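You operate a simulated robot arm through the tools that you are given. There is no shell and no other tool.

You run a simulated robot arm. Do the job below in one go: nothing can be reset, and whatever is moved stays where it is left.

JOB
Switch off the upper hot plate, then lift hot beaker S-31 onto the white mat with the red tongs.
Fine: dial back to 0; lay the tongs back; the other beaker stays. Set down upright: beaker.
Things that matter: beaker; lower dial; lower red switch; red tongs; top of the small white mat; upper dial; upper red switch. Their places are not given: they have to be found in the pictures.

It is judged by the outcome, as a careful person would: the job done as asked, and still so three seconds after it is handed in. It fails if anything else is knocked over, pushed out of place, dropped, spilled or broken.

ROBOT AND FRAMES
A 6-joint arm with a two-finger parallel gripper, fixed in place. Base frame: the origin is on the floor under the middle of its stand, x ahead of it, y to its left, z up. Readings come in m, degrees, newtons and seconds.
It reaches about 1.066 m from its shoulder. Its first joint turns from -166.0 to 166.0 degrees. Payload 3.91 kg.
The tool frame sits at the grasp point between the pads (the TCP): z along the fingers, y along the line on which they close. The tips reach 0.03 m beyond it. The gripper opens to 0.11 m. The fingers are 0.02 m wide and 0.01 m thick; the gripper's body (0.048 by 0.112 m) begins 0.055 m behind the TCP.
Orientation is that of the tool frame in the base frame, as a unit quaternion [w, x, y, z]. With the fingers straight down and closing along the base's y, the tool's x points along the base's -x, its y along +y and its z along -z.

CONTROLS
- The arm moves only by the tool move_arm. Its argument "moves" is a list of rows, each a list of 7 numbers: the opening, from 0 (shut) to 1 (fully open), then the shift along the tool's x, y, z in units of 250 mm (1.0 is 250 mm), then the turn, a rotation vector about the tool's x, y, z in units of 180 degrees (1.0 is 180 degrees). In form: [[grip, x, y, z, rx, ry, rz], ...]. A call has 1 to 20 rows; each row is the pose to reach, as a shift and turn from the pose commanded when the call began, along the tool's axes at that moment. A call with a number of a shift or a turn outside -1 to 1 is refused whole. A row lasts 0.2 s, in which the tool goes at most 0.05 m and 8.6 degrees; a call with a longer step from one row to the next is refused whole, and so is a gripper value outside its range. Where a pose cannot be reached the arm comes as near as it can. A force on the tool above 40 N (or 10 N above the force at the start of the call, whichever is more), or a blocked arm, ends the call early, and 0.2 s more pass. Each finger travels about 0.153 m/s and halts on what it meets, pressing with about 36 N; the grip force reading is that of the motor and also rises with nothing between the fingers. The clock runs only during rows and for 0.2 s after the last one: add rows that repeat a pose to give the fingers time. It gives the time, the measured TCP pose, the force on the tool (base axes), the opening and the grip force at its end, in the units of the frame above (readings bear some noise), with the torque about the TCP (base axes, N m) and any sound that the robot's microphone picked up.
- Cameras (640 x 400 px; columns grow to the right, rows downward): "scene" is fixed at [0.0527, -0.6349, 1.4518]; the picture's right is [0.82, -0.57, 0.00], its down [-0.18, -0.26, -0.95] and it looks along [0.54, 0.78, -0.32] (base axes); focal length 376 px, centre (320, 200). "wrist" rides on the gripper at [0.072, 0.017, -0.103] in the tool frame; the picture's right is [-0.23, 0.97, 0.00], its down [-0.76, -0.18, -0.62] and it looks along [-0.61, -0.14, 0.78] (tool axes); focal length 222 px, centre (320, 200).
- get_image(camera): a new picture of that camera. It takes no simulated time.
- point_at(camera, pixels): for up to 12 pixels [column, row] of the newest picture of that camera ("zoom" is the newest enlarged one), the place [x, y, z] in the base frame of the surface seen there, good to about 0.002 m, but the place of the scene camera against the robot may be out by one fixed shift of up to 0.025 m in any direction. It takes no simulated time.
- inspect(camera, box): a new picture of the part [left, top, right, bottom] of that camera's present view, enlarged. It takes no simulated time.
- close_job(): hands the job in; it is judged then, once.

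Leave the gripper open and the arm clear of the work at the hand-in unless told otherwise.

The tools are called after "Request:" by a JSON object that holds its "method" and its "body". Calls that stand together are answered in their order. move_arm: Moves the arm, as the interface text tells. Its arguments: {"type":"object","properties":{"moves":{"type":"array","items":{"type":"array","items":{"type":"number"}}}},"required":["moves"]} The other tools are called the same way: get_image (camera) takes a picture; point_at (camera, pixels) gives the place of the surface under pixels of a picture; inspect (camera, box) takes an enlarged picture of a part of a camera's view; close_job () hands the job in.

At the start:

```text
time_s: 0.0
tcp_pos: [0.4906, 0.3437, 1.3731]
ee_rot: [0.0, 0.0, 1.0, 0.0]
contact_force: [-0.1, 0.3, 0.2]
moment: [-0.01, 0.01, 0.01]
gripper_width: 0.11
grip_force: 0.0
```

scene: 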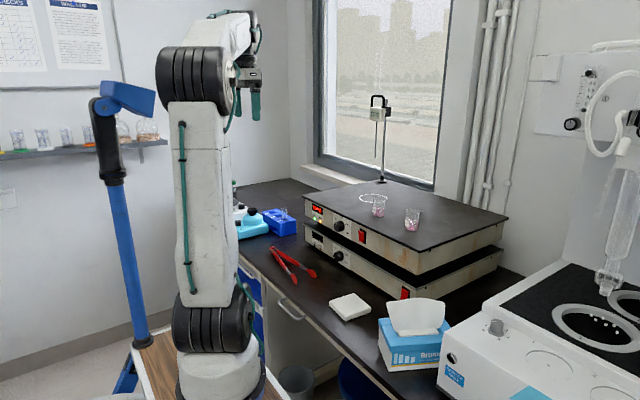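
wrist: 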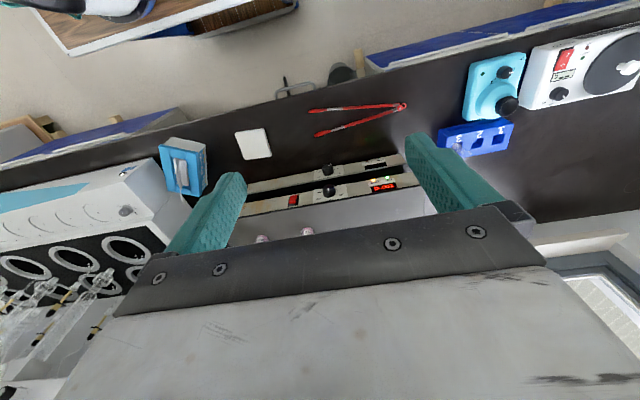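

I see two stacked hot plates with two beakers on the top one, the red tongs on the bench and a white mat. I'll look closer at each of these before I move.

Request:
{"method": "inspect", "body": {"camera": "scene", "box": [290, 180, 450, 280]}}

Request:
{"method": "inspect", "body": {"camera": "scene", "box": [340, 180, 440, 242]}}

Request:
{"method": "inspect", "body": {"camera": "scene", "box": [240, 220, 400, 320]}}

Request:
{"method": "inspect", "body": {"camera": "wrist", "box": [220, 80, 440, 250]}}

```text
4.00 times, centred on (370, 230) of scene
```

zoom: 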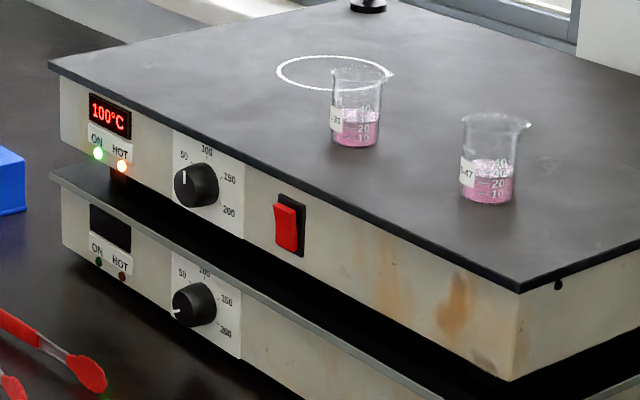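

```text
6.40 times, centred on (390, 211) of scene
```

zoom: 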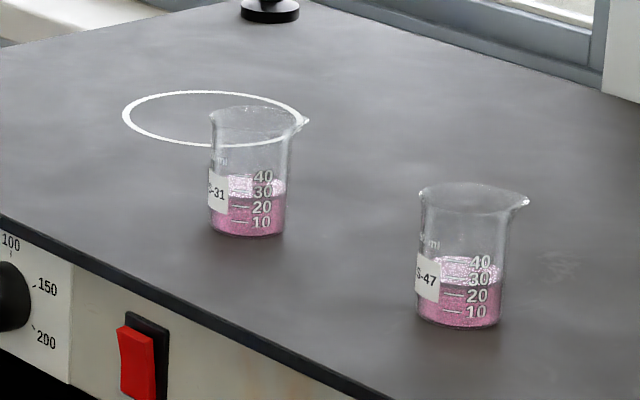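

```text
4.00 times, centred on (320, 270) of scene
```

zoom: 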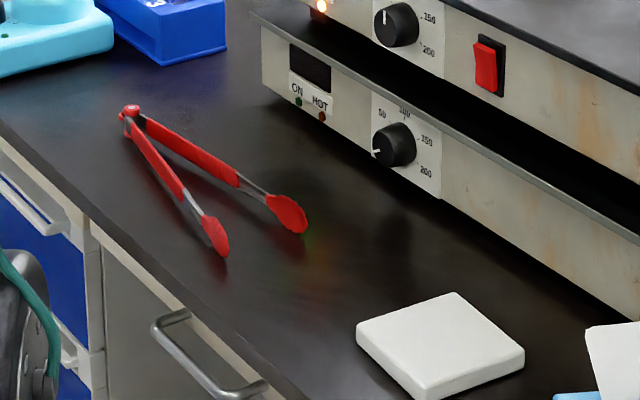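

```text
2.35 times, centred on (330, 165) of wrist
```

zoom: 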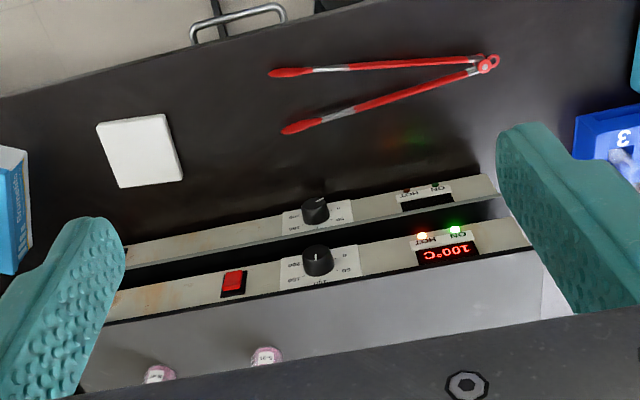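

The upper plate reads 100°C with its ON light lit, and the lower one is dark. S-31 is the left beaker, beside the white ring. I'll measure these features on the wrist zoom, then the same ones in the scene picture to find the scene camera's fixed shift.

Request:
{"method": "point_at", "body": {"camera": "zoom", "pixels": [[318, 262], [316, 212], [233, 283], [487, 64], [290, 72], [300, 127], [97, 124], [165, 113], [183, 178], [119, 187], [267, 356], [160, 374]]}}

Request:
{"method": "point_at", "body": {"camera": "scene", "pixels": [[339, 226], [338, 256], [362, 237], [405, 293], [274, 249], [295, 282], [312, 273], [329, 303], [345, 319], [371, 310], [353, 293], [340, 305]]}}

```text
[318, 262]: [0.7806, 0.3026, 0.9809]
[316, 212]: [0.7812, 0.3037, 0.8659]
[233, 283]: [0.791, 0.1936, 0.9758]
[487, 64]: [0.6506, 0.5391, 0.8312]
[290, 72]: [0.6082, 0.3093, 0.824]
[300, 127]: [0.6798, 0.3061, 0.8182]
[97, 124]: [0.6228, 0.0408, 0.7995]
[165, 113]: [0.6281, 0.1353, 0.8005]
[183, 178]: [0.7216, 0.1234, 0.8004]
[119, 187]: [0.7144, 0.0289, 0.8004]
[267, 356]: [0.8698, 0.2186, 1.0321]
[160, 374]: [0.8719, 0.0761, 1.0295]
```

```text
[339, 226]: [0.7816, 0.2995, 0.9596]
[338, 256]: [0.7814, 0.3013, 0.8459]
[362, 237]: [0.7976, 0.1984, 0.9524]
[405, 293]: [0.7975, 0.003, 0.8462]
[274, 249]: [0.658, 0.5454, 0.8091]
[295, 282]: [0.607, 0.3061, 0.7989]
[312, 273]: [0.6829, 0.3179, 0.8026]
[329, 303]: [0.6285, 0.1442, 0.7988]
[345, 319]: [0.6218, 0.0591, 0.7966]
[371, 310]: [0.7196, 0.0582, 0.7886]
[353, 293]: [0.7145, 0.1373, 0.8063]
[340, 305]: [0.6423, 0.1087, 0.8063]
```

The wrist and scene readings differ by roughly 2 cm in z. I'll zoom further into the dials and switches to read the pointer position and the rocker state, and check the bench and mat heights.

Request:
{"method": "inspect", "body": {"camera": "scene", "box": [308, 195, 380, 240]}}

Request:
{"method": "inspect", "body": {"camera": "scene", "box": [380, 270, 444, 310]}}

Request:
{"method": "inspect", "body": {"camera": "wrist", "box": [270, 150, 430, 250]}}

Request:
{"method": "point_at", "body": {"camera": "wrist", "pixels": [[252, 144], [290, 110], [300, 150], [360, 115], [345, 130], [255, 170], [404, 106], [365, 107], [365, 121], [330, 109], [340, 128]]}}

```text
8.89 times, centred on (344, 218) of scene
```

zoom: 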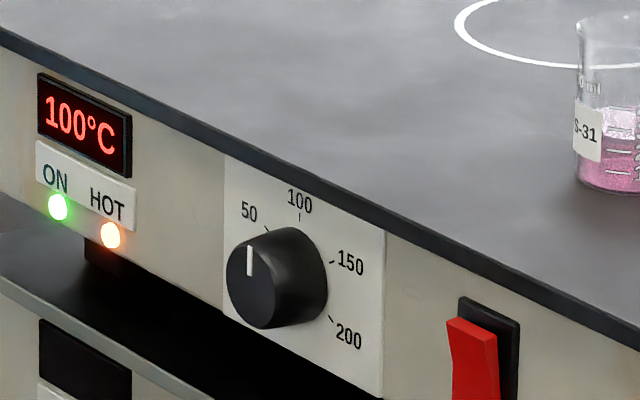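

```text
10.00 times, centred on (412, 290) of scene
```

zoom: 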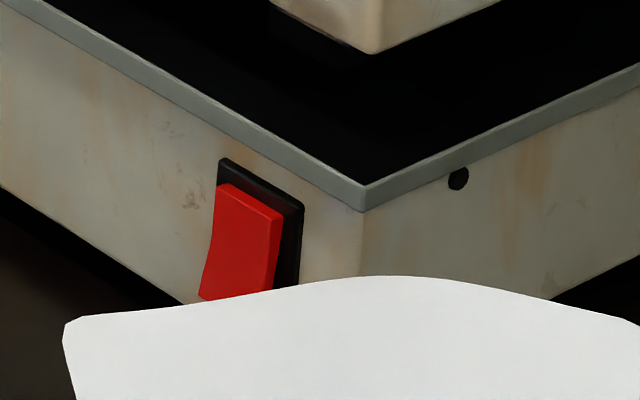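

```text
4.00 times, centred on (350, 200) of wrist
```

zoom: 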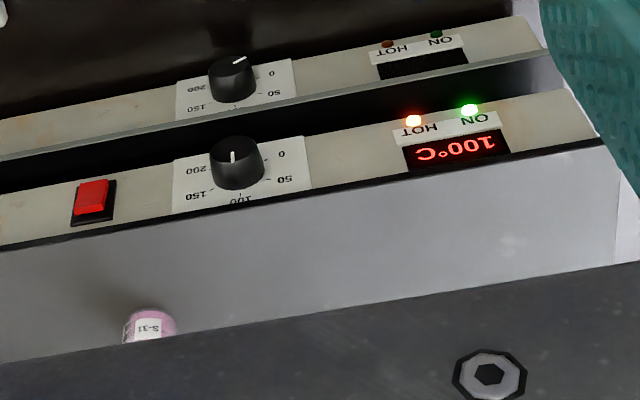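

```text
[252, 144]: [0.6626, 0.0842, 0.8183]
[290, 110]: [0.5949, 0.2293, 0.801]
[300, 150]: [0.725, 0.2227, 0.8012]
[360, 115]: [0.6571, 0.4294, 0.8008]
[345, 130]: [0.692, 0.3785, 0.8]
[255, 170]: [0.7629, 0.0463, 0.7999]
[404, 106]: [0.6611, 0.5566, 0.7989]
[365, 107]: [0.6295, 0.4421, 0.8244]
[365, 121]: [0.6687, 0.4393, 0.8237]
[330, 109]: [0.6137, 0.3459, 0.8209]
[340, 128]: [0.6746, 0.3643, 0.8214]
```

Bench is at z≈0.800, mat top 0.818, and the tong arms' upper face about 0.824. I'll zoom on the upper switch to compare its rocker with the lower one.

Request:
{"method": "inspect", "body": {"camera": "scene", "box": [346, 222, 378, 252]}}

Request:
{"method": "inspect", "body": {"camera": "wrist", "box": [270, 185, 320, 215]}}

Request:
{"method": "inspect", "body": {"camera": "wrist", "box": [300, 90, 420, 150]}}

```text
13.33 times, centred on (362, 237) of scene
```

zoom: 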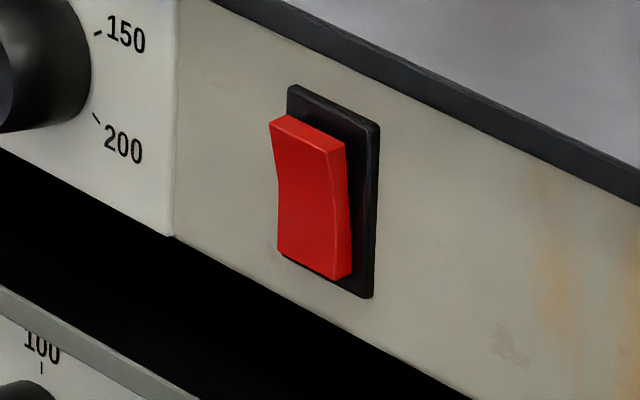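

```text
12.80 times, centred on (295, 200) of wrist
```

zoom: 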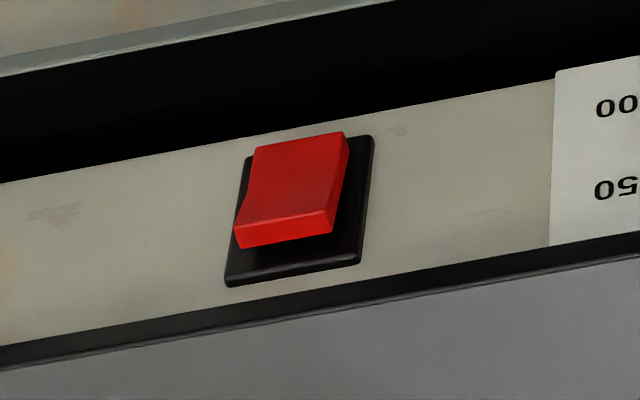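

```text
5.33 times, centred on (360, 120) of wrist
```

zoom: 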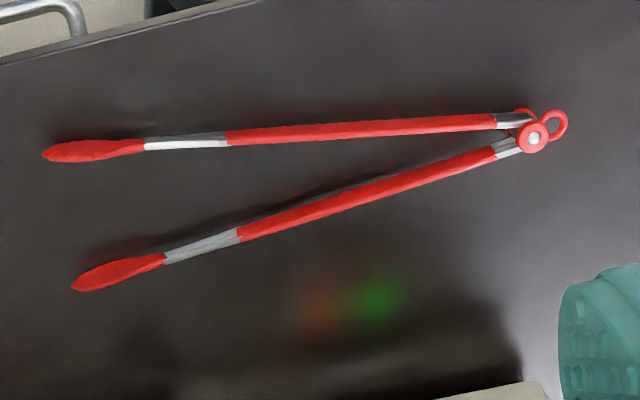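

The upper rocker has its top edge sticking out and its bottom pressed in (ON). The lower one, which is off, is the opposite, so I must press the top half of the upper rocker. Next I'll measure the tongs on the current zoom.

Request:
{"method": "point_at", "body": {"camera": "zoom", "pixels": [[534, 138], [557, 120], [50, 155], [90, 150], [80, 284], [125, 271], [188, 144], [205, 245], [235, 138], [245, 232], [400, 128], [400, 183]]}}

Request:
{"method": "inspect", "body": {"camera": "wrist", "box": [270, 170, 350, 220]}}

```text
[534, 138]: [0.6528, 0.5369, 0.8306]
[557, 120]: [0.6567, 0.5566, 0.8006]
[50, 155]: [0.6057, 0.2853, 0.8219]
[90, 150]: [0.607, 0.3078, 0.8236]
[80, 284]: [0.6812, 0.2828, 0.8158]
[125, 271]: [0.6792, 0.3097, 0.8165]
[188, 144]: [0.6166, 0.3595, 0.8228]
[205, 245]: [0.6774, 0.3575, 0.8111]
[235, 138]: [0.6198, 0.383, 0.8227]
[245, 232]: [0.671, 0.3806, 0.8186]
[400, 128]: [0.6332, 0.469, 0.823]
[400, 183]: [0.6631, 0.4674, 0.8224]
```

```text
8.00 times, centred on (310, 195) of wrist
```

zoom: 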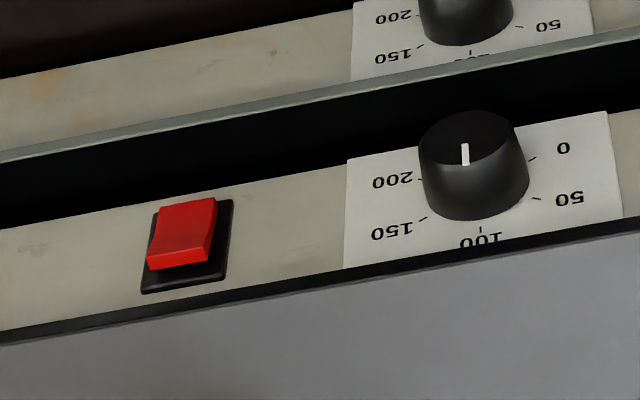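

The dial's white line points straight up at 100, with 0 at the lower left as seen from the front. I'll measure the ticks, dial face, panel and switch on this zoom to get the angle to turn.

Request:
{"method": "point_at", "body": {"camera": "zoom", "pixels": [[533, 158], [536, 199], [480, 229], [422, 219], [420, 181], [465, 145], [465, 163], [472, 210], [184, 264], [185, 245], [186, 210], [300, 200]]}}

Request:
{"method": "inspect", "body": {"camera": "wrist", "box": [320, 165, 350, 190]}}

```text
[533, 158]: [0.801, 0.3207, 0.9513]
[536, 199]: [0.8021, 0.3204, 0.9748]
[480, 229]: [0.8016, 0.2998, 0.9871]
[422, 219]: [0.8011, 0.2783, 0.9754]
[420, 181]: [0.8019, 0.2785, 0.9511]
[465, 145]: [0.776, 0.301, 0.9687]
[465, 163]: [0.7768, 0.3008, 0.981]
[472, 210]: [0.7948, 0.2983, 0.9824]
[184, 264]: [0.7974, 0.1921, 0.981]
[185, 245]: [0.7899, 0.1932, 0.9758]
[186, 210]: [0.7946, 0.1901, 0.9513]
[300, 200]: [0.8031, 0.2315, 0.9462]
```

```text
16.00 times, centred on (335, 178) of wrist
```

zoom: 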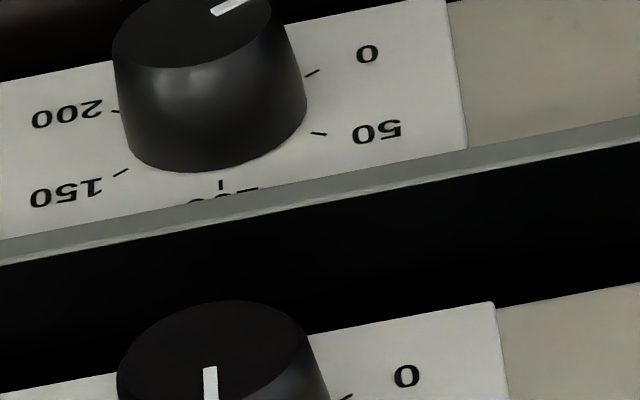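

Dial centre comes out at y≈0.2995, z≈0.963, with the panel at x≈0.802 and the knob face at x≈0.776. The ticks are 60° per 50, so 100→0 is 120° counter-clockwise seen from the front. Now I'll pitch the gripper forward (+X) and come down to about (0.62, 0.30, 1.15), clear of everything.

Request:
{"method": "move_arm", "body": {"moves": [[1, -0.0371, -0.0125, 0.0637, 0, -0.0357, 0], [1, -0.0743, -0.025, 0.1274, 0, -0.0714, 0], [1, -0.1114, -0.0375, 0.1911, 0, -0.1071, 0], [1, -0.1486, -0.05, 0.2549, 0, -0.1429, 0], [1, -0.1857, -0.0625, 0.3186, 0, -0.1786, 0], [1, -0.2229, -0.075, 0.3823, 0, -0.2143, 0], [1, -0.26, -0.0875, 0.446, 0, -0.25, 0], [1, -0.2971, -0.1, 0.5097, 0, -0.2857, 0], [1, -0.3343, -0.1125, 0.5734, 0, -0.3214, 0], [1, -0.3714, -0.125, 0.6371, 0, -0.3571, 0], [1, -0.4086, -0.1375, 0.7009, 0, -0.3929, 0], [1, -0.4457, -0.15, 0.7646, 0, -0.4286, 0], [1, -0.4829, -0.1625, 0.8283, 0, -0.4643, 0], [1, -0.52, -0.175, 0.892, 0, -0.5, 0]]}}

```text
time_s: 3.0
tcp_pos: [0.6205, 0.2995, 1.1508]
ee_rot: [0.708, 0.001, 0.707, 0.0]
contact_force: [-0.1, -0.9, 0.3]
moment: [-0.02, 0.02, 0.08]
gripper_width: 0.1096
grip_force: 0.0
```

The arm is there with the fingers pointing forward, as commanded. I'll take pictures to check the view.

Request:
{"method": "get_image", "body": {"camera": "wrist"}}

Request:
{"method": "get_image", "body": {"camera": "scene"}}

```text
taken
```

wrist: 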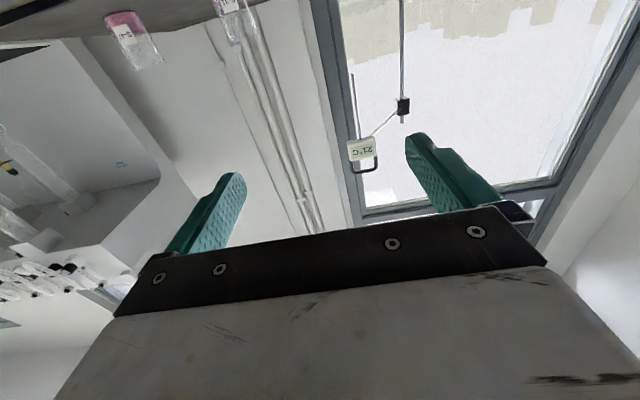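

```text
taken
```

scene: 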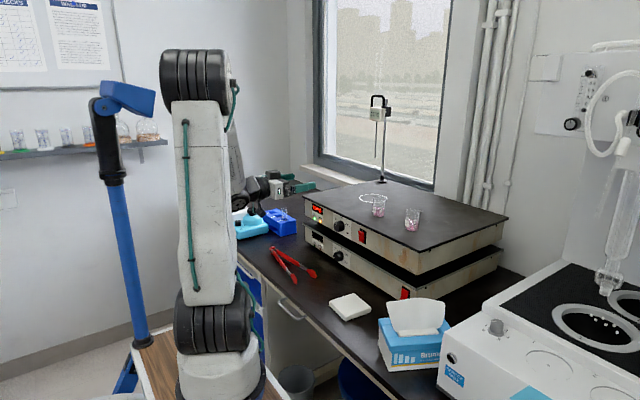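

The camera is now under the gripper looking up at the window, which doesn't help. I'll roll the gripper +90° about its own axis as the first half of bringing the camera on top.

Request:
{"method": "move_arm", "body": {"moves": [[1, 0, 0, 0, 0, 0, 0.0417], [1, 0, 0, 0, 0, 0, 0.0833], [1, 0, 0, 0, 0, 0, 0.125], [1, 0, 0, 0, 0, 0, 0.1667], [1, 0, 0, 0, 0, 0, 0.2083], [1, 0, 0, 0, 0, 0, 0.25], [1, 0, 0, 0, 0, 0, 0.2917], [1, 0, 0, 0, 0, 0, 0.3333], [1, 0, 0, 0, 0, 0, 0.375], [1, 0, 0, 0, 0, 0, 0.4167], [1, 0, 0, 0, 0, 0, 0.4583], [1, 0, 0, 0, 0, 0, 0.5]]}}

```text
time_s: 5.6
tcp_pos: [0.6175, 0.2193, 1.4062]
ee_rot: [0.487, 0.489, 0.576, 0.439]
contact_force: [0.8, -0.1, -0.9]
moment: [-0.01, 0.01, -0.01]
gripper_width: 0.11
grip_force: 0.0
out of reach, approached as far as the arm can: row 5, 6, 7, 8, 9, 10, 11, 12
```

The arm ran out of reach partway and drifted to (0.618, 0.219, 1.406). I'll look before undoing that.

Request:
{"method": "get_image", "body": {"camera": "scene"}}

Request:
{"method": "get_image", "body": {"camera": "wrist"}}

```text
taken
```

scene: 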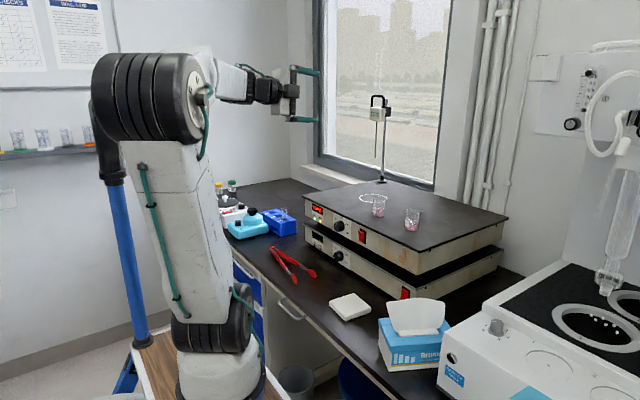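

```text
taken
```

wrist: 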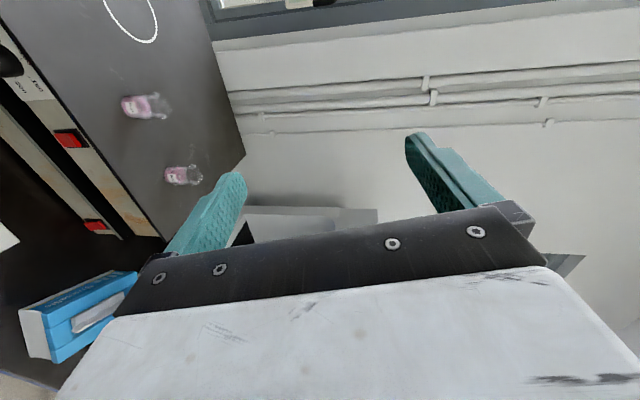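

The forearm swung up into another configuration, clear of everything. I'll send one "stay" row to learn whether the commanded pose is the one reached or the one asked for.

Request:
{"method": "move_arm", "body": {"moves": [[1, 0, 0, 0, 0, 0, 0]]}}

```text
time_s: 6.0
tcp_pos: [0.6176, 0.2189, 1.4062]
ee_rot: [0.487, 0.49, 0.576, 0.438]
contact_force: [-0.5, -0.3, 0.6]
moment: [-0.03, -0.01, 0.0]
gripper_width: 0.11
grip_force: 0.0
```

It stays put. Roll about the tool axis seems to hit a wrist limit in the + direction, so I'll turn back (about −82° plus a small correction) to the roll-0 attitude at this height. From there I can use negative rolls.

Request:
{"method": "move_arm", "body": {"moves": [[1, 0, 0, 0, -0.0023, -0.004, -0.0415], [1, 0, 0, 0, -0.0047, -0.0079, -0.0829], [1, 0, 0, 0, -0.007, -0.0119, -0.1244], [1, 0, 0, 0, -0.0093, -0.0159, -0.1658], [1, 0, 0, 0, -0.0116, -0.0199, -0.2073], [1, 0, 0, 0, -0.014, -0.0238, -0.2487], [1, 0, 0, 0, -0.0163, -0.0278, -0.2902], [1, 0, 0, 0, -0.0186, -0.0318, -0.3316], [1, 0, 0, 0, -0.0209, -0.0358, -0.3731], [1, 0, 0, 0, -0.0233, -0.0397, -0.4145], [1, 0, 0, 0, -0.0256, -0.0437, -0.456]]}}

```text
time_s: 8.4
tcp_pos: [0.625, 0.2236, 1.4119]
ee_rot: [0.708, -0.001, 0.707, -0.001]
contact_force: [-0.7, -0.2, 0.2]
moment: [-0.01, 0.0, -0.01]
gripper_width: 0.1098
grip_force: 0.0
```

Back at roll 0. Now I'll test the negative direction with −90° of roll here in free space.

Request:
{"method": "move_arm", "body": {"moves": [[1, 0, 0, 0, 0, 0, -0.0417], [1, 0, 0, 0, 0, 0, -0.0833], [1, 0, 0, 0, 0, 0, -0.125], [1, 0, 0, 0, 0, 0, -0.1667], [1, 0, 0, 0, 0, 0, -0.2083], [1, 0, 0, 0, 0, 0, -0.25], [1, 0, 0, 0, 0, 0, -0.2917], [1, 0, 0, 0, 0, 0, -0.3333], [1, 0, 0, 0, 0, 0, -0.375], [1, 0, 0, 0, 0, 0, -0.4167], [1, 0, 0, 0, 0, 0, -0.4583], [1, 0, 0, 0, 0, 0, -0.5]]}}

```text
time_s: 11.0
tcp_pos: [0.6242, 0.2232, 1.4132]
ee_rot: [-0.5, 0.5, -0.499, 0.502]
contact_force: [-0.2, -0.3, -0.6]
moment: [0.02, 0.02, 0.02]
gripper_width: 0.1101
grip_force: 0.0
```

Negative roll works. I'll continue another −90° so the camera comes on top, while moving to about (0.62, 0.30, 1.16).

Request:
{"method": "move_arm", "body": {"moves": [[1, -0.0219, 0.0714, 0, 0, 0, -0.0357], [1, -0.0439, 0.1429, 0, 0, 0, -0.0714], [1, -0.0658, 0.2143, 0, 0, 0, -0.1071], [1, -0.0877, 0.2857, 0, 0, 0, -0.1429], [1, -0.1096, 0.3571, 0, 0, 0, -0.1786], [1, -0.1316, 0.4286, 0, 0, 0, -0.2143], [1, -0.1535, 0.5, 0, 0, 0, -0.25], [1, -0.1754, 0.5714, 0, 0, 0, -0.2857], [1, -0.1974, 0.6429, 0, 0, 0, -0.3214], [1, -0.2193, 0.7143, 0, 0, 0, -0.3571], [1, -0.2412, 0.7857, 0, 0, 0, -0.3929], [1, -0.2631, 0.8571, 0, 0, 0, -0.4286], [1, -0.2851, 0.9286, 0, 0, 0, -0.4643], [1, -0.307, 1.0, 0, 0, 0, -0.5]]}}

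```text
time_s: 14.0
tcp_pos: [0.6252, 0.2999, 1.1618]
ee_rot: [0.001, 0.706, 0.001, 0.708]
contact_force: [0.6, -0.1, -0.4]
moment: [-0.02, 0.0, 0.03]
gripper_width: 0.11
grip_force: 0.0
```

The attitude is now fingers forward with the camera on top. I'll look.

Request:
{"method": "get_image", "body": {"camera": "wrist"}}

Request:
{"method": "get_image", "body": {"camera": "scene"}}

```text
taken
```

wrist: 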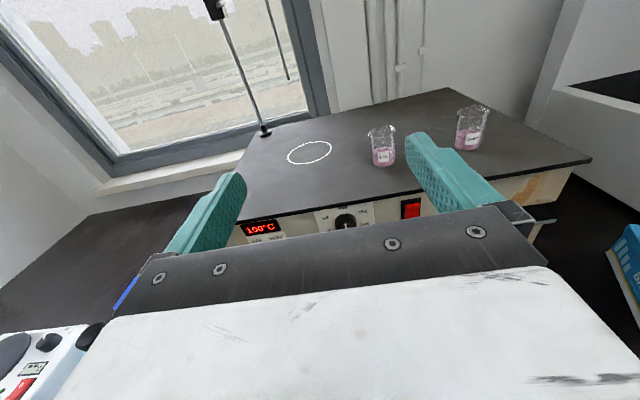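

```text
taken
```

scene: 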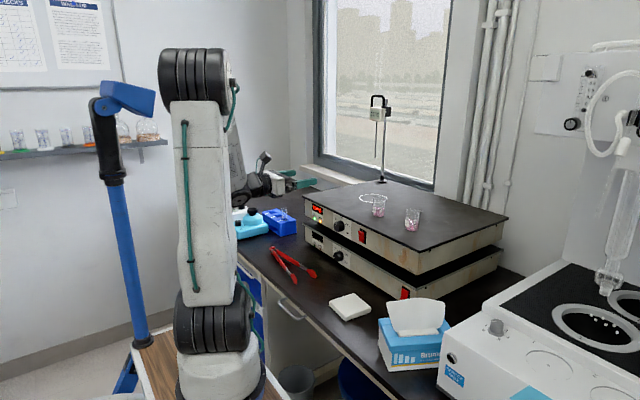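

Now I have an upright view. I'll zoom in on the beakers and the upper panel for precise measurements from here.

Request:
{"method": "inspect", "body": {"camera": "wrist", "box": [350, 110, 420, 180]}}

Request:
{"method": "inspect", "body": {"camera": "wrist", "box": [310, 180, 430, 240]}}

```text
5.71 times, centred on (385, 145) of wrist
```

zoom: 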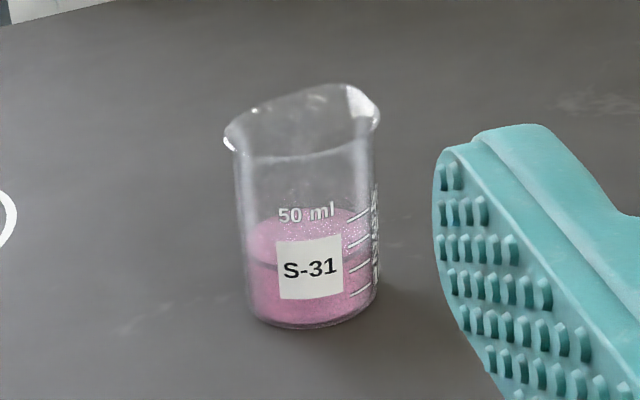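

```text
5.33 times, centred on (370, 210) of wrist
```

zoom: 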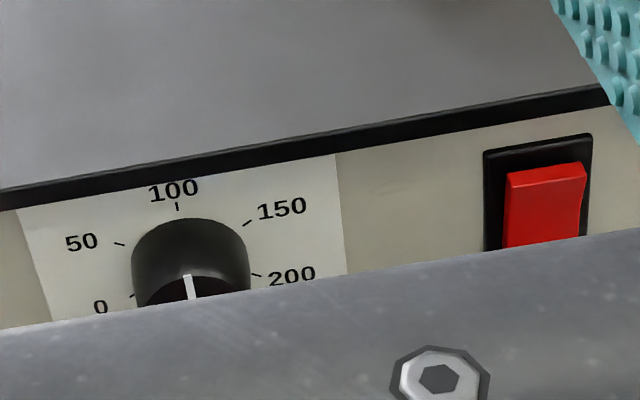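

Measuring dial, ticks, switch and plate edge on this zoom.

Request:
{"method": "point_at", "body": {"camera": "zoom", "pixels": [[177, 207], [120, 244], [248, 223], [256, 275], [188, 280], [190, 222], [545, 145], [546, 171], [546, 200], [546, 225], [300, 158], [300, 135]]}}

Request:
{"method": "inspect", "body": {"camera": "wrist", "box": [350, 100, 500, 180]}}

```text
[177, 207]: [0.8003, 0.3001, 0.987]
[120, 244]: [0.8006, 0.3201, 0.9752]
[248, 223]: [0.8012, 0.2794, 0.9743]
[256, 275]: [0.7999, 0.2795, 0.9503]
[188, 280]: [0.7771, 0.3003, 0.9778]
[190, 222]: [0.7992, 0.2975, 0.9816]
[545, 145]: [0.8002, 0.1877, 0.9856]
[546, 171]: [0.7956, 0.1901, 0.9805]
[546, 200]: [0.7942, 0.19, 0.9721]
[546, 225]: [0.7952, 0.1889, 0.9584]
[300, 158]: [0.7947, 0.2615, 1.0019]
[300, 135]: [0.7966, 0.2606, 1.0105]
```

```text
4.27 times, centred on (425, 140) of wrist
```

zoom: 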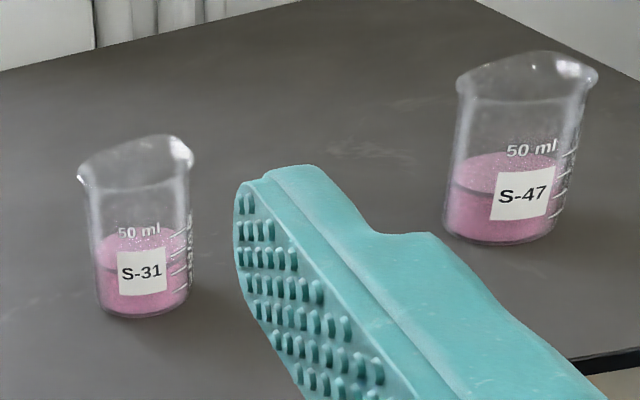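

Measuring the S-31 and S-47 beakers: base, rim, label and the plate around them.

Request:
{"method": "point_at", "body": {"camera": "zoom", "pixels": [[143, 316], [142, 272], [101, 300], [188, 290], [97, 250], [190, 240], [125, 186], [82, 172], [191, 158], [495, 240], [143, 330], [525, 195]]}}

```text
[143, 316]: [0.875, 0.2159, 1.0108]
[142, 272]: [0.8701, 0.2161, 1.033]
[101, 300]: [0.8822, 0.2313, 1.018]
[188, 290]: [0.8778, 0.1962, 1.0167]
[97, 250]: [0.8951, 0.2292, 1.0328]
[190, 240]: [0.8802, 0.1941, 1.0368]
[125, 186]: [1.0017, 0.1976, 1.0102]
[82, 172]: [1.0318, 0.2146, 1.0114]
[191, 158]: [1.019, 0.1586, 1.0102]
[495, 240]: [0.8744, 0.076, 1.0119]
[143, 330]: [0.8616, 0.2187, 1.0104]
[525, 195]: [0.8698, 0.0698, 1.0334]
```

Plate top is at z≈1.0105, and S-31's centre is about (0.889, 0.213). The dial comes first, before anything is lifted. I'll roll back +120° so the later dial turn ends in this attitude, narrow the fingers to ~55 mm, and stop in front of the dial at (0.70, 0.30, 0.963).

Request:
{"method": "move_arm", "body": {"moves": [[0.9, -0.0497, 0, 0.0187, 0, 0, 0.0417], [0.8, -0.0994, 0, 0.0374, 0, 0, 0.0833], [0.7, -0.1491, 0, 0.0561, 0, 0, 0.125], [0.6, -0.1988, 0, 0.0748, 0, 0, 0.1667], [0.5, -0.2484, 0, 0.0934, 0, 0, 0.2083], [0.5, -0.2981, 0, 0.1121, 0, 0, 0.25], [0.5, -0.3478, 0, 0.1308, 0, 0, 0.2917], [0.5, -0.3975, 0, 0.1495, 0, 0, 0.3333], [0.5, -0.4472, 0, 0.1682, 0, 0, 0.375], [0.5, -0.4969, 0, 0.1869, 0, 0, 0.4167], [0.5, -0.5466, 0, 0.2056, 0, 0, 0.4583], [0.5, -0.5963, 0, 0.2243, 0, 0, 0.5], [0.5, -0.6459, 0, 0.2429, 0, 0, 0.5417], [0.5, -0.6956, 0, 0.2616, 0, 0, 0.5833], [0.5, -0.7453, 0, 0.2803, 0, 0, 0.625], [0.5, -0.795, 0, 0.299, 0, 0, 0.6667]]}}

```text
time_s: 17.4
tcp_pos: [0.6985, 0.2986, 0.9633]
ee_rot: [0.613, -0.352, 0.612, -0.354]
contact_force: [-0.3, -0.3, 0.1]
moment: [-0.01, 0.05, 0.03]
gripper_width: 0.0552
grip_force: 0.1
```

In place with roll −60°. I'll check the fingers' alignment to the dial before closing in.

Request:
{"method": "get_image", "body": {"camera": "wrist"}}

Request:
{"method": "inspect", "body": {"camera": "scene", "box": [260, 180, 400, 270]}}

```text
taken
```

wrist: 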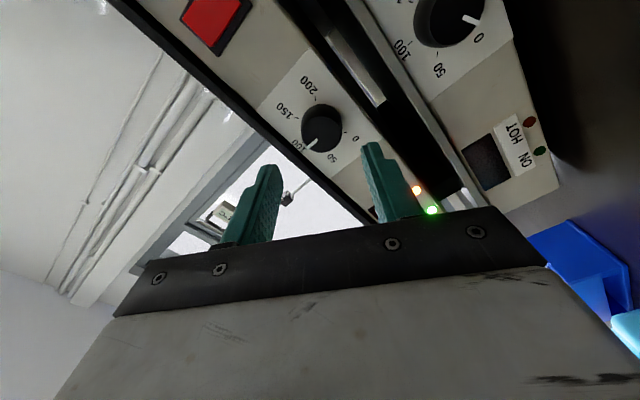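

```text
4.44 times, centred on (330, 225) of scene
```

zoom: 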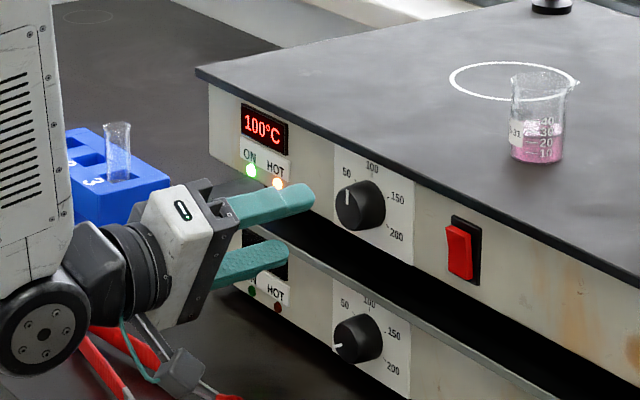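

The fingers point at the upper dial. I'll advance 61 mm so the tips overlap the knob by about 14 mm and stay clear of the panel.

Request:
{"method": "move_arm", "body": {"moves": [[0.5, 0, 0, 0.06, 0, 0, 0], [0.5, 0, 0, 0.12, 0, 0, 0], [0.5, 0, 0, 0.17, 0, 0, 0], [0.5, 0, 0, 0.21, 0, 0, 0], [0.5, 0, 0, 0.246, 0, 0, 0]]}}

Request:
{"method": "get_image", "body": {"camera": "wrist"}}

Request:
{"method": "inspect", "body": {"camera": "scene", "box": [290, 190, 380, 250]}}

```text
time_s: 18.6
tcp_pos: [0.7621, 0.2995, 0.964]
ee_rot: [0.613, -0.354, 0.612, -0.353]
contact_force: [-1.0, -0.7, -0.1]
moment: [0.04, -0.02, 0.03]
gripper_width: 0.055
grip_force: 0.1
```

```text
taken
```

wrist: 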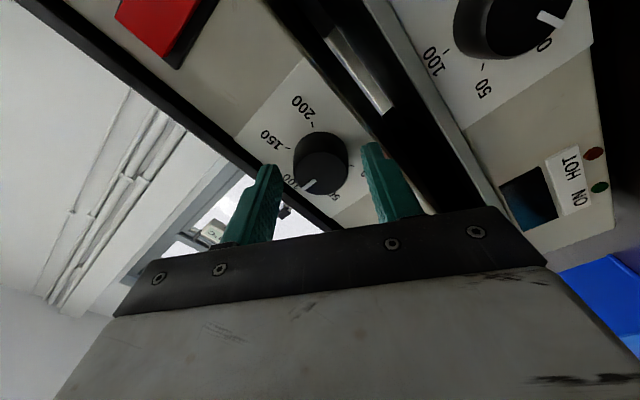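

```text
6.67 times, centred on (335, 220) of scene
```

zoom: 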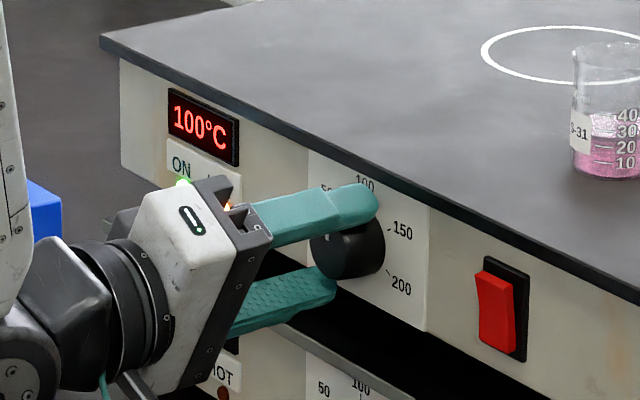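

The dial sits centred between the fingertips. I'll close on it.

Request:
{"method": "move_arm", "body": {"moves": [[0.4, 0, 0, 0.246, 0, 0, 0], [0.3, 0, 0, 0.246, 0, 0, 0], [0.25, 0, 0, 0.246, 0, 0, 0], [0.25, 0, 0, 0.246, 0, 0, 0]]}}

```text
refused: row 1 steps farther than a row can; nothing moved
```

My mistake: shifts are relative to the pose at the start of each call, so it should be zero. Closing without any shift.

Request:
{"method": "move_arm", "body": {"moves": [[0.4, 0, 0, 0, 0, 0, 0], [0.3, 0, 0, 0, 0, 0, 0], [0.25, 0, 0, 0, 0, 0, 0], [0.25, 0, 0, 0, 0, 0, 0]]}}

```text
time_s: 19.6
tcp_pos: [0.7619, 0.2995, 0.963]
ee_rot: [0.613, -0.353, 0.612, -0.355]
contact_force: [3.0, 2.0, -6.3]
moment: [0.02, 0.16, 0.22]
gripper_width: 0.0364
grip_force: 45.2
```

Gripped at 36.4 mm. Now I'll turn −120° about the tool axis (counter-clockwise from the front).

Request:
{"method": "move_arm", "body": {"moves": [[0.25, 0, 0, 0, 0, 0, -0.0333], [0.25, 0, 0, 0, 0, 0, -0.0667], [0.25, 0, 0, 0, 0, 0, -0.1], [0.25, 0, 0, 0, 0, 0, -0.1333], [0.25, 0, 0, 0, 0, 0, -0.1667], [0.25, 0, 0, 0, 0, 0, -0.2], [0.25, 0, 0, 0, 0, 0, -0.2333], [0.25, 0, 0, 0, 0, 0, -0.2667], [0.25, 0, 0, 0, 0, 0, -0.3], [0.25, 0, 0, 0, 0, 0, -0.3333], [0.25, 0, 0, 0, 0, 0, -0.3667], [0.25, 0, 0, 0, 0, 0, -0.4], [0.25, 0, 0, 0, 0, 0, -0.4333], [0.25, 0, 0, 0, 0, 0, -0.4667], [0.25, 0, 0, 0, 0, 0, -0.5], [0.25, 0, 0, 0, 0, 0, -0.5333], [0.25, 0, 0, 0, 0, 0, -0.5667], [0.25, 0, 0, 0, 0, 0, -0.6], [0.25, 0, 0, 0, 0, 0, -0.6333], [0.25, 0, 0, 0, 0, 0, -0.6667]]}}

Request:
{"method": "get_image", "body": {"camera": "wrist"}}

Request:
{"method": "inspect", "body": {"camera": "scene", "box": [290, 190, 380, 250]}}

```text
time_s: 23.8
tcp_pos: [0.7614, 0.2986, 0.9635]
ee_rot: [0.002, 0.707, 0.001, 0.707]
contact_force: [4.5, 1.1, -25.7]
moment: [0.17, 0.3, 0.1]
gripper_width: 0.0366
grip_force: 45.0
```

```text
taken
```

wrist: 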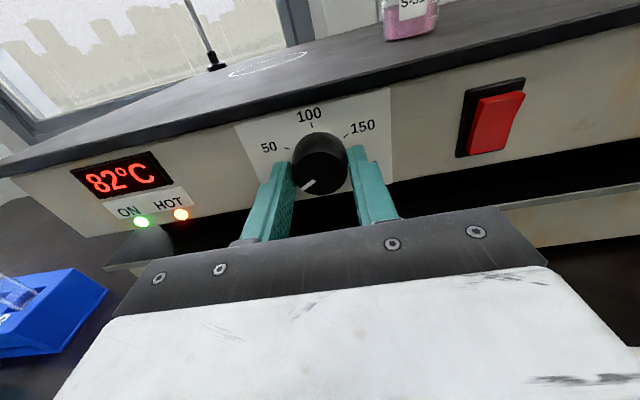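

```text
6.67 times, centred on (335, 220) of scene
```

zoom: 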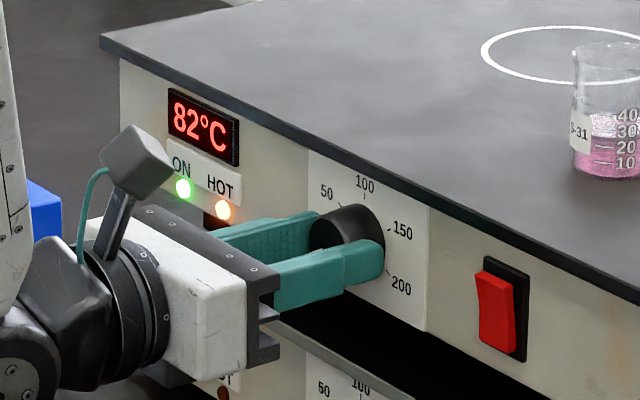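

The dial's line now points to the lower left and the display is falling (82°C). I'll open the fingers, back straight off and check the pointer.

Request:
{"method": "move_arm", "body": {"moves": [[0.35, 0, 0, 0, 0, 0, 0], [0.5, 0, 0, 0, 0, 0, 0], [0.55, 0, 0, 0, 0, 0, 0], [0.55, 0, 0, -0.08, 0, 0, 0], [0.55, 0, 0, -0.16, 0, 0, 0], [0.55, 0, 0, -0.24, 0, 0, 0], [0.55, 0, 0, -0.28, 0, 0, 0]]}}

Request:
{"method": "get_image", "body": {"camera": "wrist"}}

Request:
{"method": "inspect", "body": {"camera": "scene", "box": [300, 190, 390, 250]}}

```text
time_s: 25.4
tcp_pos: [0.6927, 0.3002, 0.964]
ee_rot: [0.0, 0.707, 0.0, 0.707]
contact_force: [-0.8, 0.8, 0.1]
moment: [0.01, 0.01, 0.02]
gripper_width: 0.0606
grip_force: 0.1
```

```text
taken
```

wrist: 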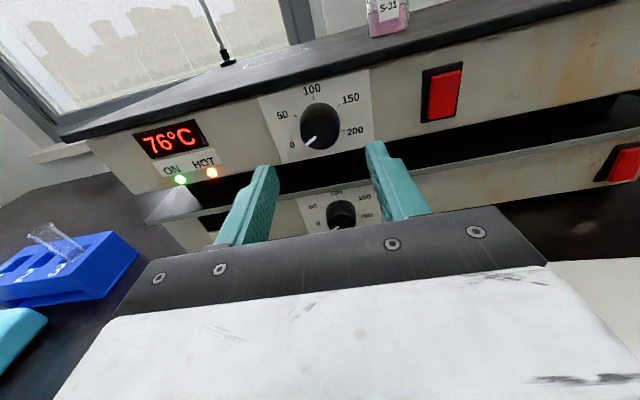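

```text
6.67 times, centred on (345, 220) of scene
```

zoom: 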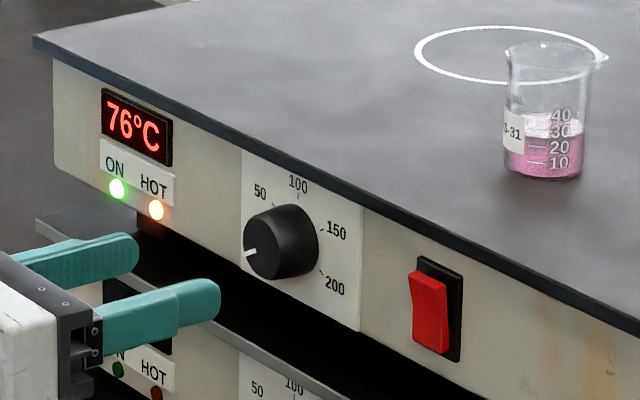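

I'll zoom in on the pointer against the 0 tick, and measure both ends of the white line, the ticks and the switch from here.

Request:
{"method": "inspect", "body": {"camera": "wrist", "box": [280, 80, 370, 160]}}

Request:
{"method": "point_at", "body": {"camera": "zoom", "pixels": [[320, 200]]}}

Request:
{"method": "inspect", "body": {"camera": "wrist", "box": [405, 50, 485, 130]}}

```text
5.00 times, centred on (325, 120) of wrist
```

zoom: 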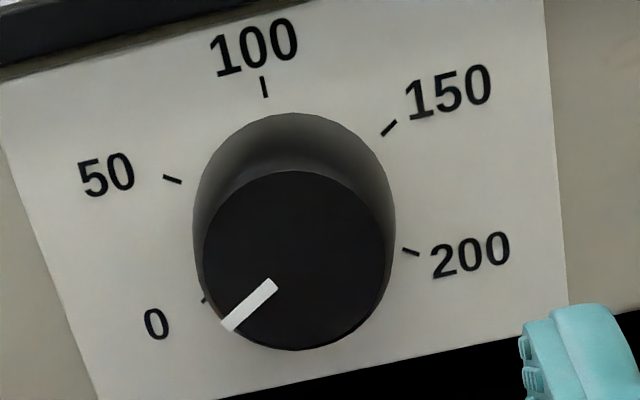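

```text
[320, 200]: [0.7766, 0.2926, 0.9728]
```

```text
5.00 times, centred on (445, 90) of wrist
```

zoom: 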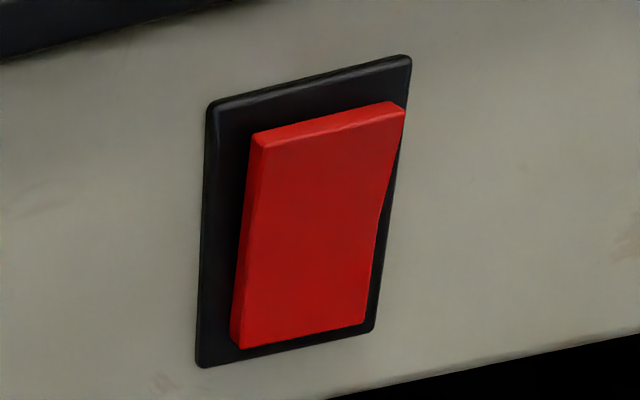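

Measuring the rocker first on the current zoom.

Request:
{"method": "point_at", "body": {"camera": "zoom", "pixels": [[325, 120], [325, 140], [325, 165], [315, 220], [305, 280], [300, 330], [265, 150], [395, 120], [250, 330], [365, 300], [310, 85]]}}

Request:
{"method": "inspect", "body": {"camera": "wrist", "box": [280, 80, 370, 160]}}

Request:
{"method": "point_at", "body": {"camera": "zoom", "pixels": [[272, 285], [228, 325], [295, 265], [204, 300], [411, 252], [172, 179], [264, 87], [389, 127], [206, 262], [384, 240]]}}

```text
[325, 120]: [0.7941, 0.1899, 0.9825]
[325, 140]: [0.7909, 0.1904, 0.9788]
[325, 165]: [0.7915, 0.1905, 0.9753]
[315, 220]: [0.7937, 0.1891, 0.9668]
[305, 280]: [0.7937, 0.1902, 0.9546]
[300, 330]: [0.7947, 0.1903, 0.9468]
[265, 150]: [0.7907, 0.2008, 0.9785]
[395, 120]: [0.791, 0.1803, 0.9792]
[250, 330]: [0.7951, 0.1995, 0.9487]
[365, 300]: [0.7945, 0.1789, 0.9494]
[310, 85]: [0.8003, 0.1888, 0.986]
```

```text
5.00 times, centred on (325, 120) of wrist
```

zoom: 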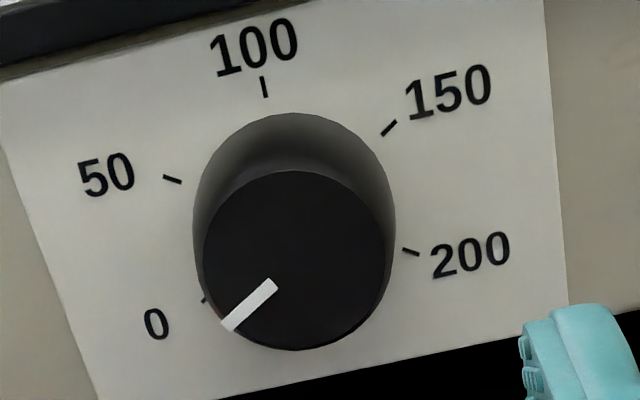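

```text
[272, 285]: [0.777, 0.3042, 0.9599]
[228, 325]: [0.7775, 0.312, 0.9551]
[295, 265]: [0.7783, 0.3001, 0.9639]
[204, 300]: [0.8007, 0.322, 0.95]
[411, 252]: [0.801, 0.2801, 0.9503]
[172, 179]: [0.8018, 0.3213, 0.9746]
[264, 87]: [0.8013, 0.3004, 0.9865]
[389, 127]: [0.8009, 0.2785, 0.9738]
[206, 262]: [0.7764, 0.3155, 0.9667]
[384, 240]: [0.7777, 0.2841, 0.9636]
```

The pointer sits at ~121° from the top, which is on the 0 tick to within measurement error. The rocker spans y 0.179–0.201, z 0.946–0.981, with its top edge out at x≈0.791. I'll shut the fingers and line up in front of the rocker's upper part, at (0.745, 0.190, 0.979).

Request:
{"method": "move_arm", "body": {"moves": [[0.4, 0.012, 0.09, 0, 0, 0, 0], [0.2, 0.024, 0.18, 0, 0, 0, 0], [0, 0.036, 0.27, 0, 0, 0, 0], [0, 0.048, 0.36, 0, 0, 0, 0], [0, 0.06, 0.44, 0, 0, 0, 0], [0, 0.06, 0.44, 0.07, 0, 0, 0], [0, 0.06, 0.44, 0.14, 0, 0, 0], [0, 0.06, 0.44, 0.209, 0, 0, 0], [0, 0.06, 0.44, 0.209, 0, 0, 0]]}}

Request:
{"method": "get_image", "body": {"camera": "wrist"}}

Request:
{"method": "inspect", "body": {"camera": "scene", "box": [310, 200, 400, 260]}}

```text
time_s: 27.4
tcp_pos: [0.7465, 0.1903, 0.9784]
ee_rot: [0.0, 0.707, 0.0, 0.707]
contact_force: [-0.5, -0.2, 0.1]
moment: [0.01, 0.01, -0.02]
gripper_width: 0.0
grip_force: 36.4
```

```text
taken
```

wrist: 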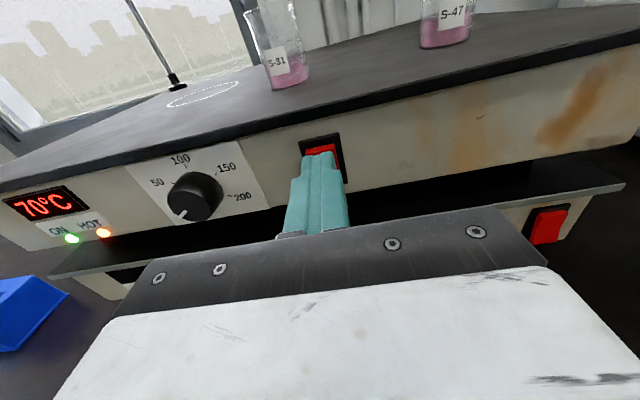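

```text
6.67 times, centred on (355, 230) of scene
```

zoom: 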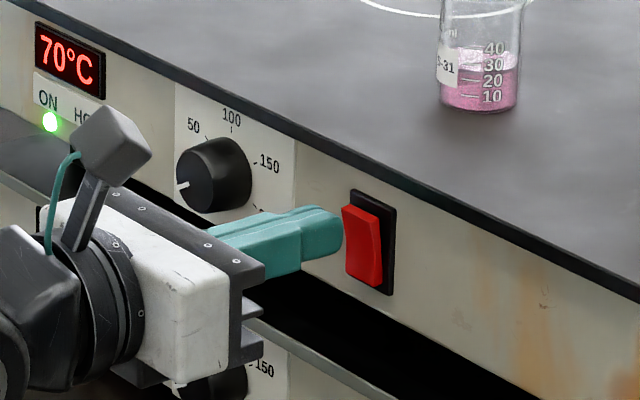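

The tips are in front of the rocker's upper half. I'll push forward in small steps to about 7 mm past first contact.

Request:
{"method": "move_arm", "body": {"moves": [[0, 0, 0, 0.03, 0, 0, 0], [0, 0, 0, 0.05, 0, 0, 0], [0, 0, 0, 0.058, 0, 0, 0], [0, 0, 0, 0.064, 0, 0, 0], [0, 0, 0, 0.07, 0, 0, 0], [0, 0, 0, 0.076, 0, 0, 0], [0, 0, 0, 0.082, 0, 0, 0]]}}

Request:
{"method": "inspect", "body": {"camera": "scene", "box": [300, 195, 390, 255]}}

```text
time_s: 29.0
tcp_pos: [0.7639, 0.1902, 0.9789]
ee_rot: [0.0, 0.707, 0.0, 0.707]
contact_force: [-19.3, -0.6, 0.5]
moment: [0.31, 0.17, -0.05]
gripper_width: 0.0001
grip_force: 36.3
```

```text
6.67 times, centred on (345, 225) of scene
```

zoom: 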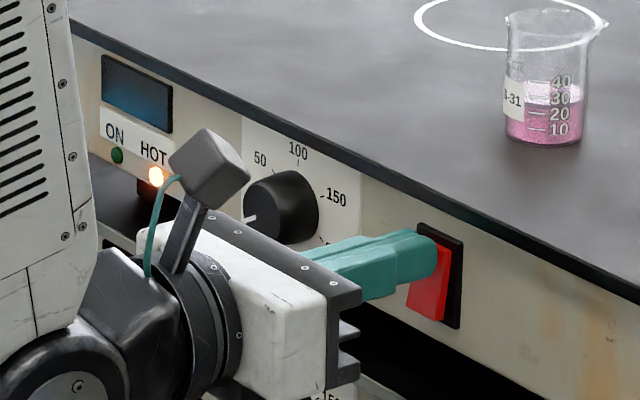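

The display went dark and the ON lamp is out, with only the residual HOT lamp lit, so the upper plate is off. I'll back straight off and rise clear.

Request:
{"method": "move_arm", "body": {"moves": [[0, 0, 0, -0.08, 0, 0, 0], [0, 0, 0, -0.2, 0, 0, 0], [0.2, 0, 0, -0.32, 0, 0, 0], [0.4, 0, 0, -0.42, 0, 0, 0], [0.6, 0.12, 0, -0.42, 0, 0, 0], [0.8, 0.28, 0, -0.42, 0, 0, 0], [1, 0.44, 0, -0.42, 0, 0, 0], [1, 0.6, 0, -0.42, 0, 0, 0]]}}

Request:
{"method": "get_image", "body": {"camera": "wrist"}}

Request:
{"method": "inspect", "body": {"camera": "scene", "box": [300, 180, 440, 270]}}

```text
time_s: 30.8
tcp_pos: [0.6591, 0.1931, 1.1282]
ee_rot: [0.001, 0.707, 0.0, 0.708]
contact_force: [-0.3, -0.2, 0.0]
moment: [-0.02, 0.0, 0.0]
gripper_width: 0.1102
grip_force: 0.0
out of reach, approached as far as the arm can: row 4, 5, 6, 7
```

```text
taken
```

wrist: 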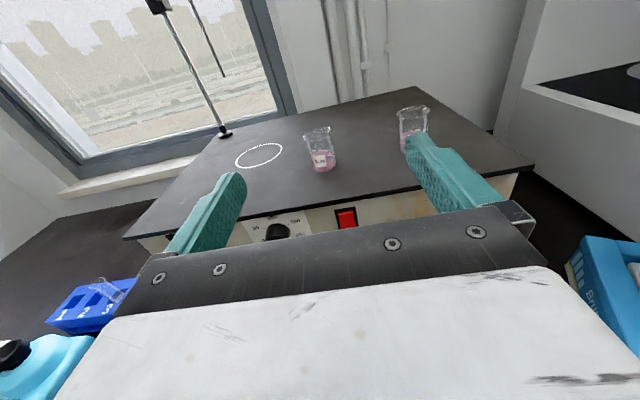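

```text
4.44 times, centred on (370, 225) of scene
```

zoom: 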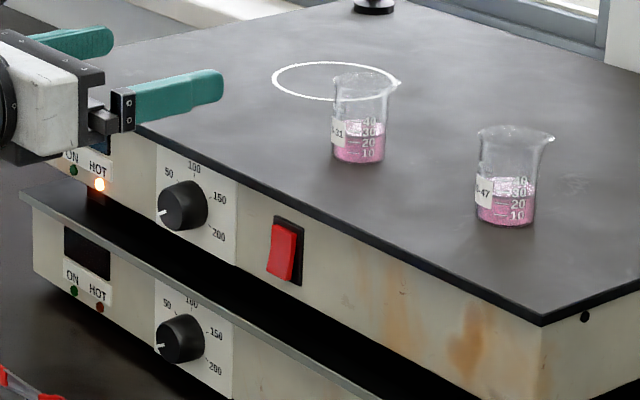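

The rocker is flipped to match the lower (off) one and both dials point to 0. From this view I'll measure S-31 again for a good centre.

Request:
{"method": "inspect", "body": {"camera": "wrist", "box": [295, 120, 345, 180]}}

Request:
{"method": "point_at", "body": {"camera": "zoom", "pixels": [[320, 200]]}}

```text
6.67 times, centred on (320, 150) of wrist
```

zoom: 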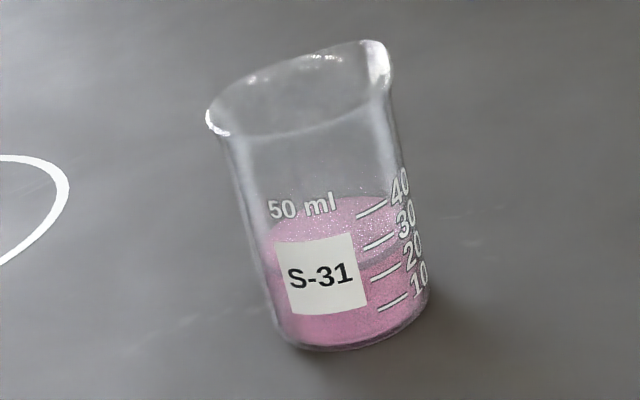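

```text
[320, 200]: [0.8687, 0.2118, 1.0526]
```

Request:
{"method": "point_at", "body": {"camera": "zoom", "pixels": [[280, 245], [355, 240], [292, 310], [362, 300], [320, 275], [400, 255], [418, 285], [272, 290], [345, 345], [424, 305], [300, 140], [212, 115]]}}

```text
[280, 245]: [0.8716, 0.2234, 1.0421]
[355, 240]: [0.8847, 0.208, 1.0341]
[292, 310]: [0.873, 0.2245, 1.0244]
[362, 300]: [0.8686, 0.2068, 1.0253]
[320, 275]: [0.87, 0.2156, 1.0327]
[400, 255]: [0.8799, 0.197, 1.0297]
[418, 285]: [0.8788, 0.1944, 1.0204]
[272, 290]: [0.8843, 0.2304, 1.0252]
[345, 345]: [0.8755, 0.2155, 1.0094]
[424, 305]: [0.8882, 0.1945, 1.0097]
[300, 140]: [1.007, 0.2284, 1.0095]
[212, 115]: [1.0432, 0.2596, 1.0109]
```

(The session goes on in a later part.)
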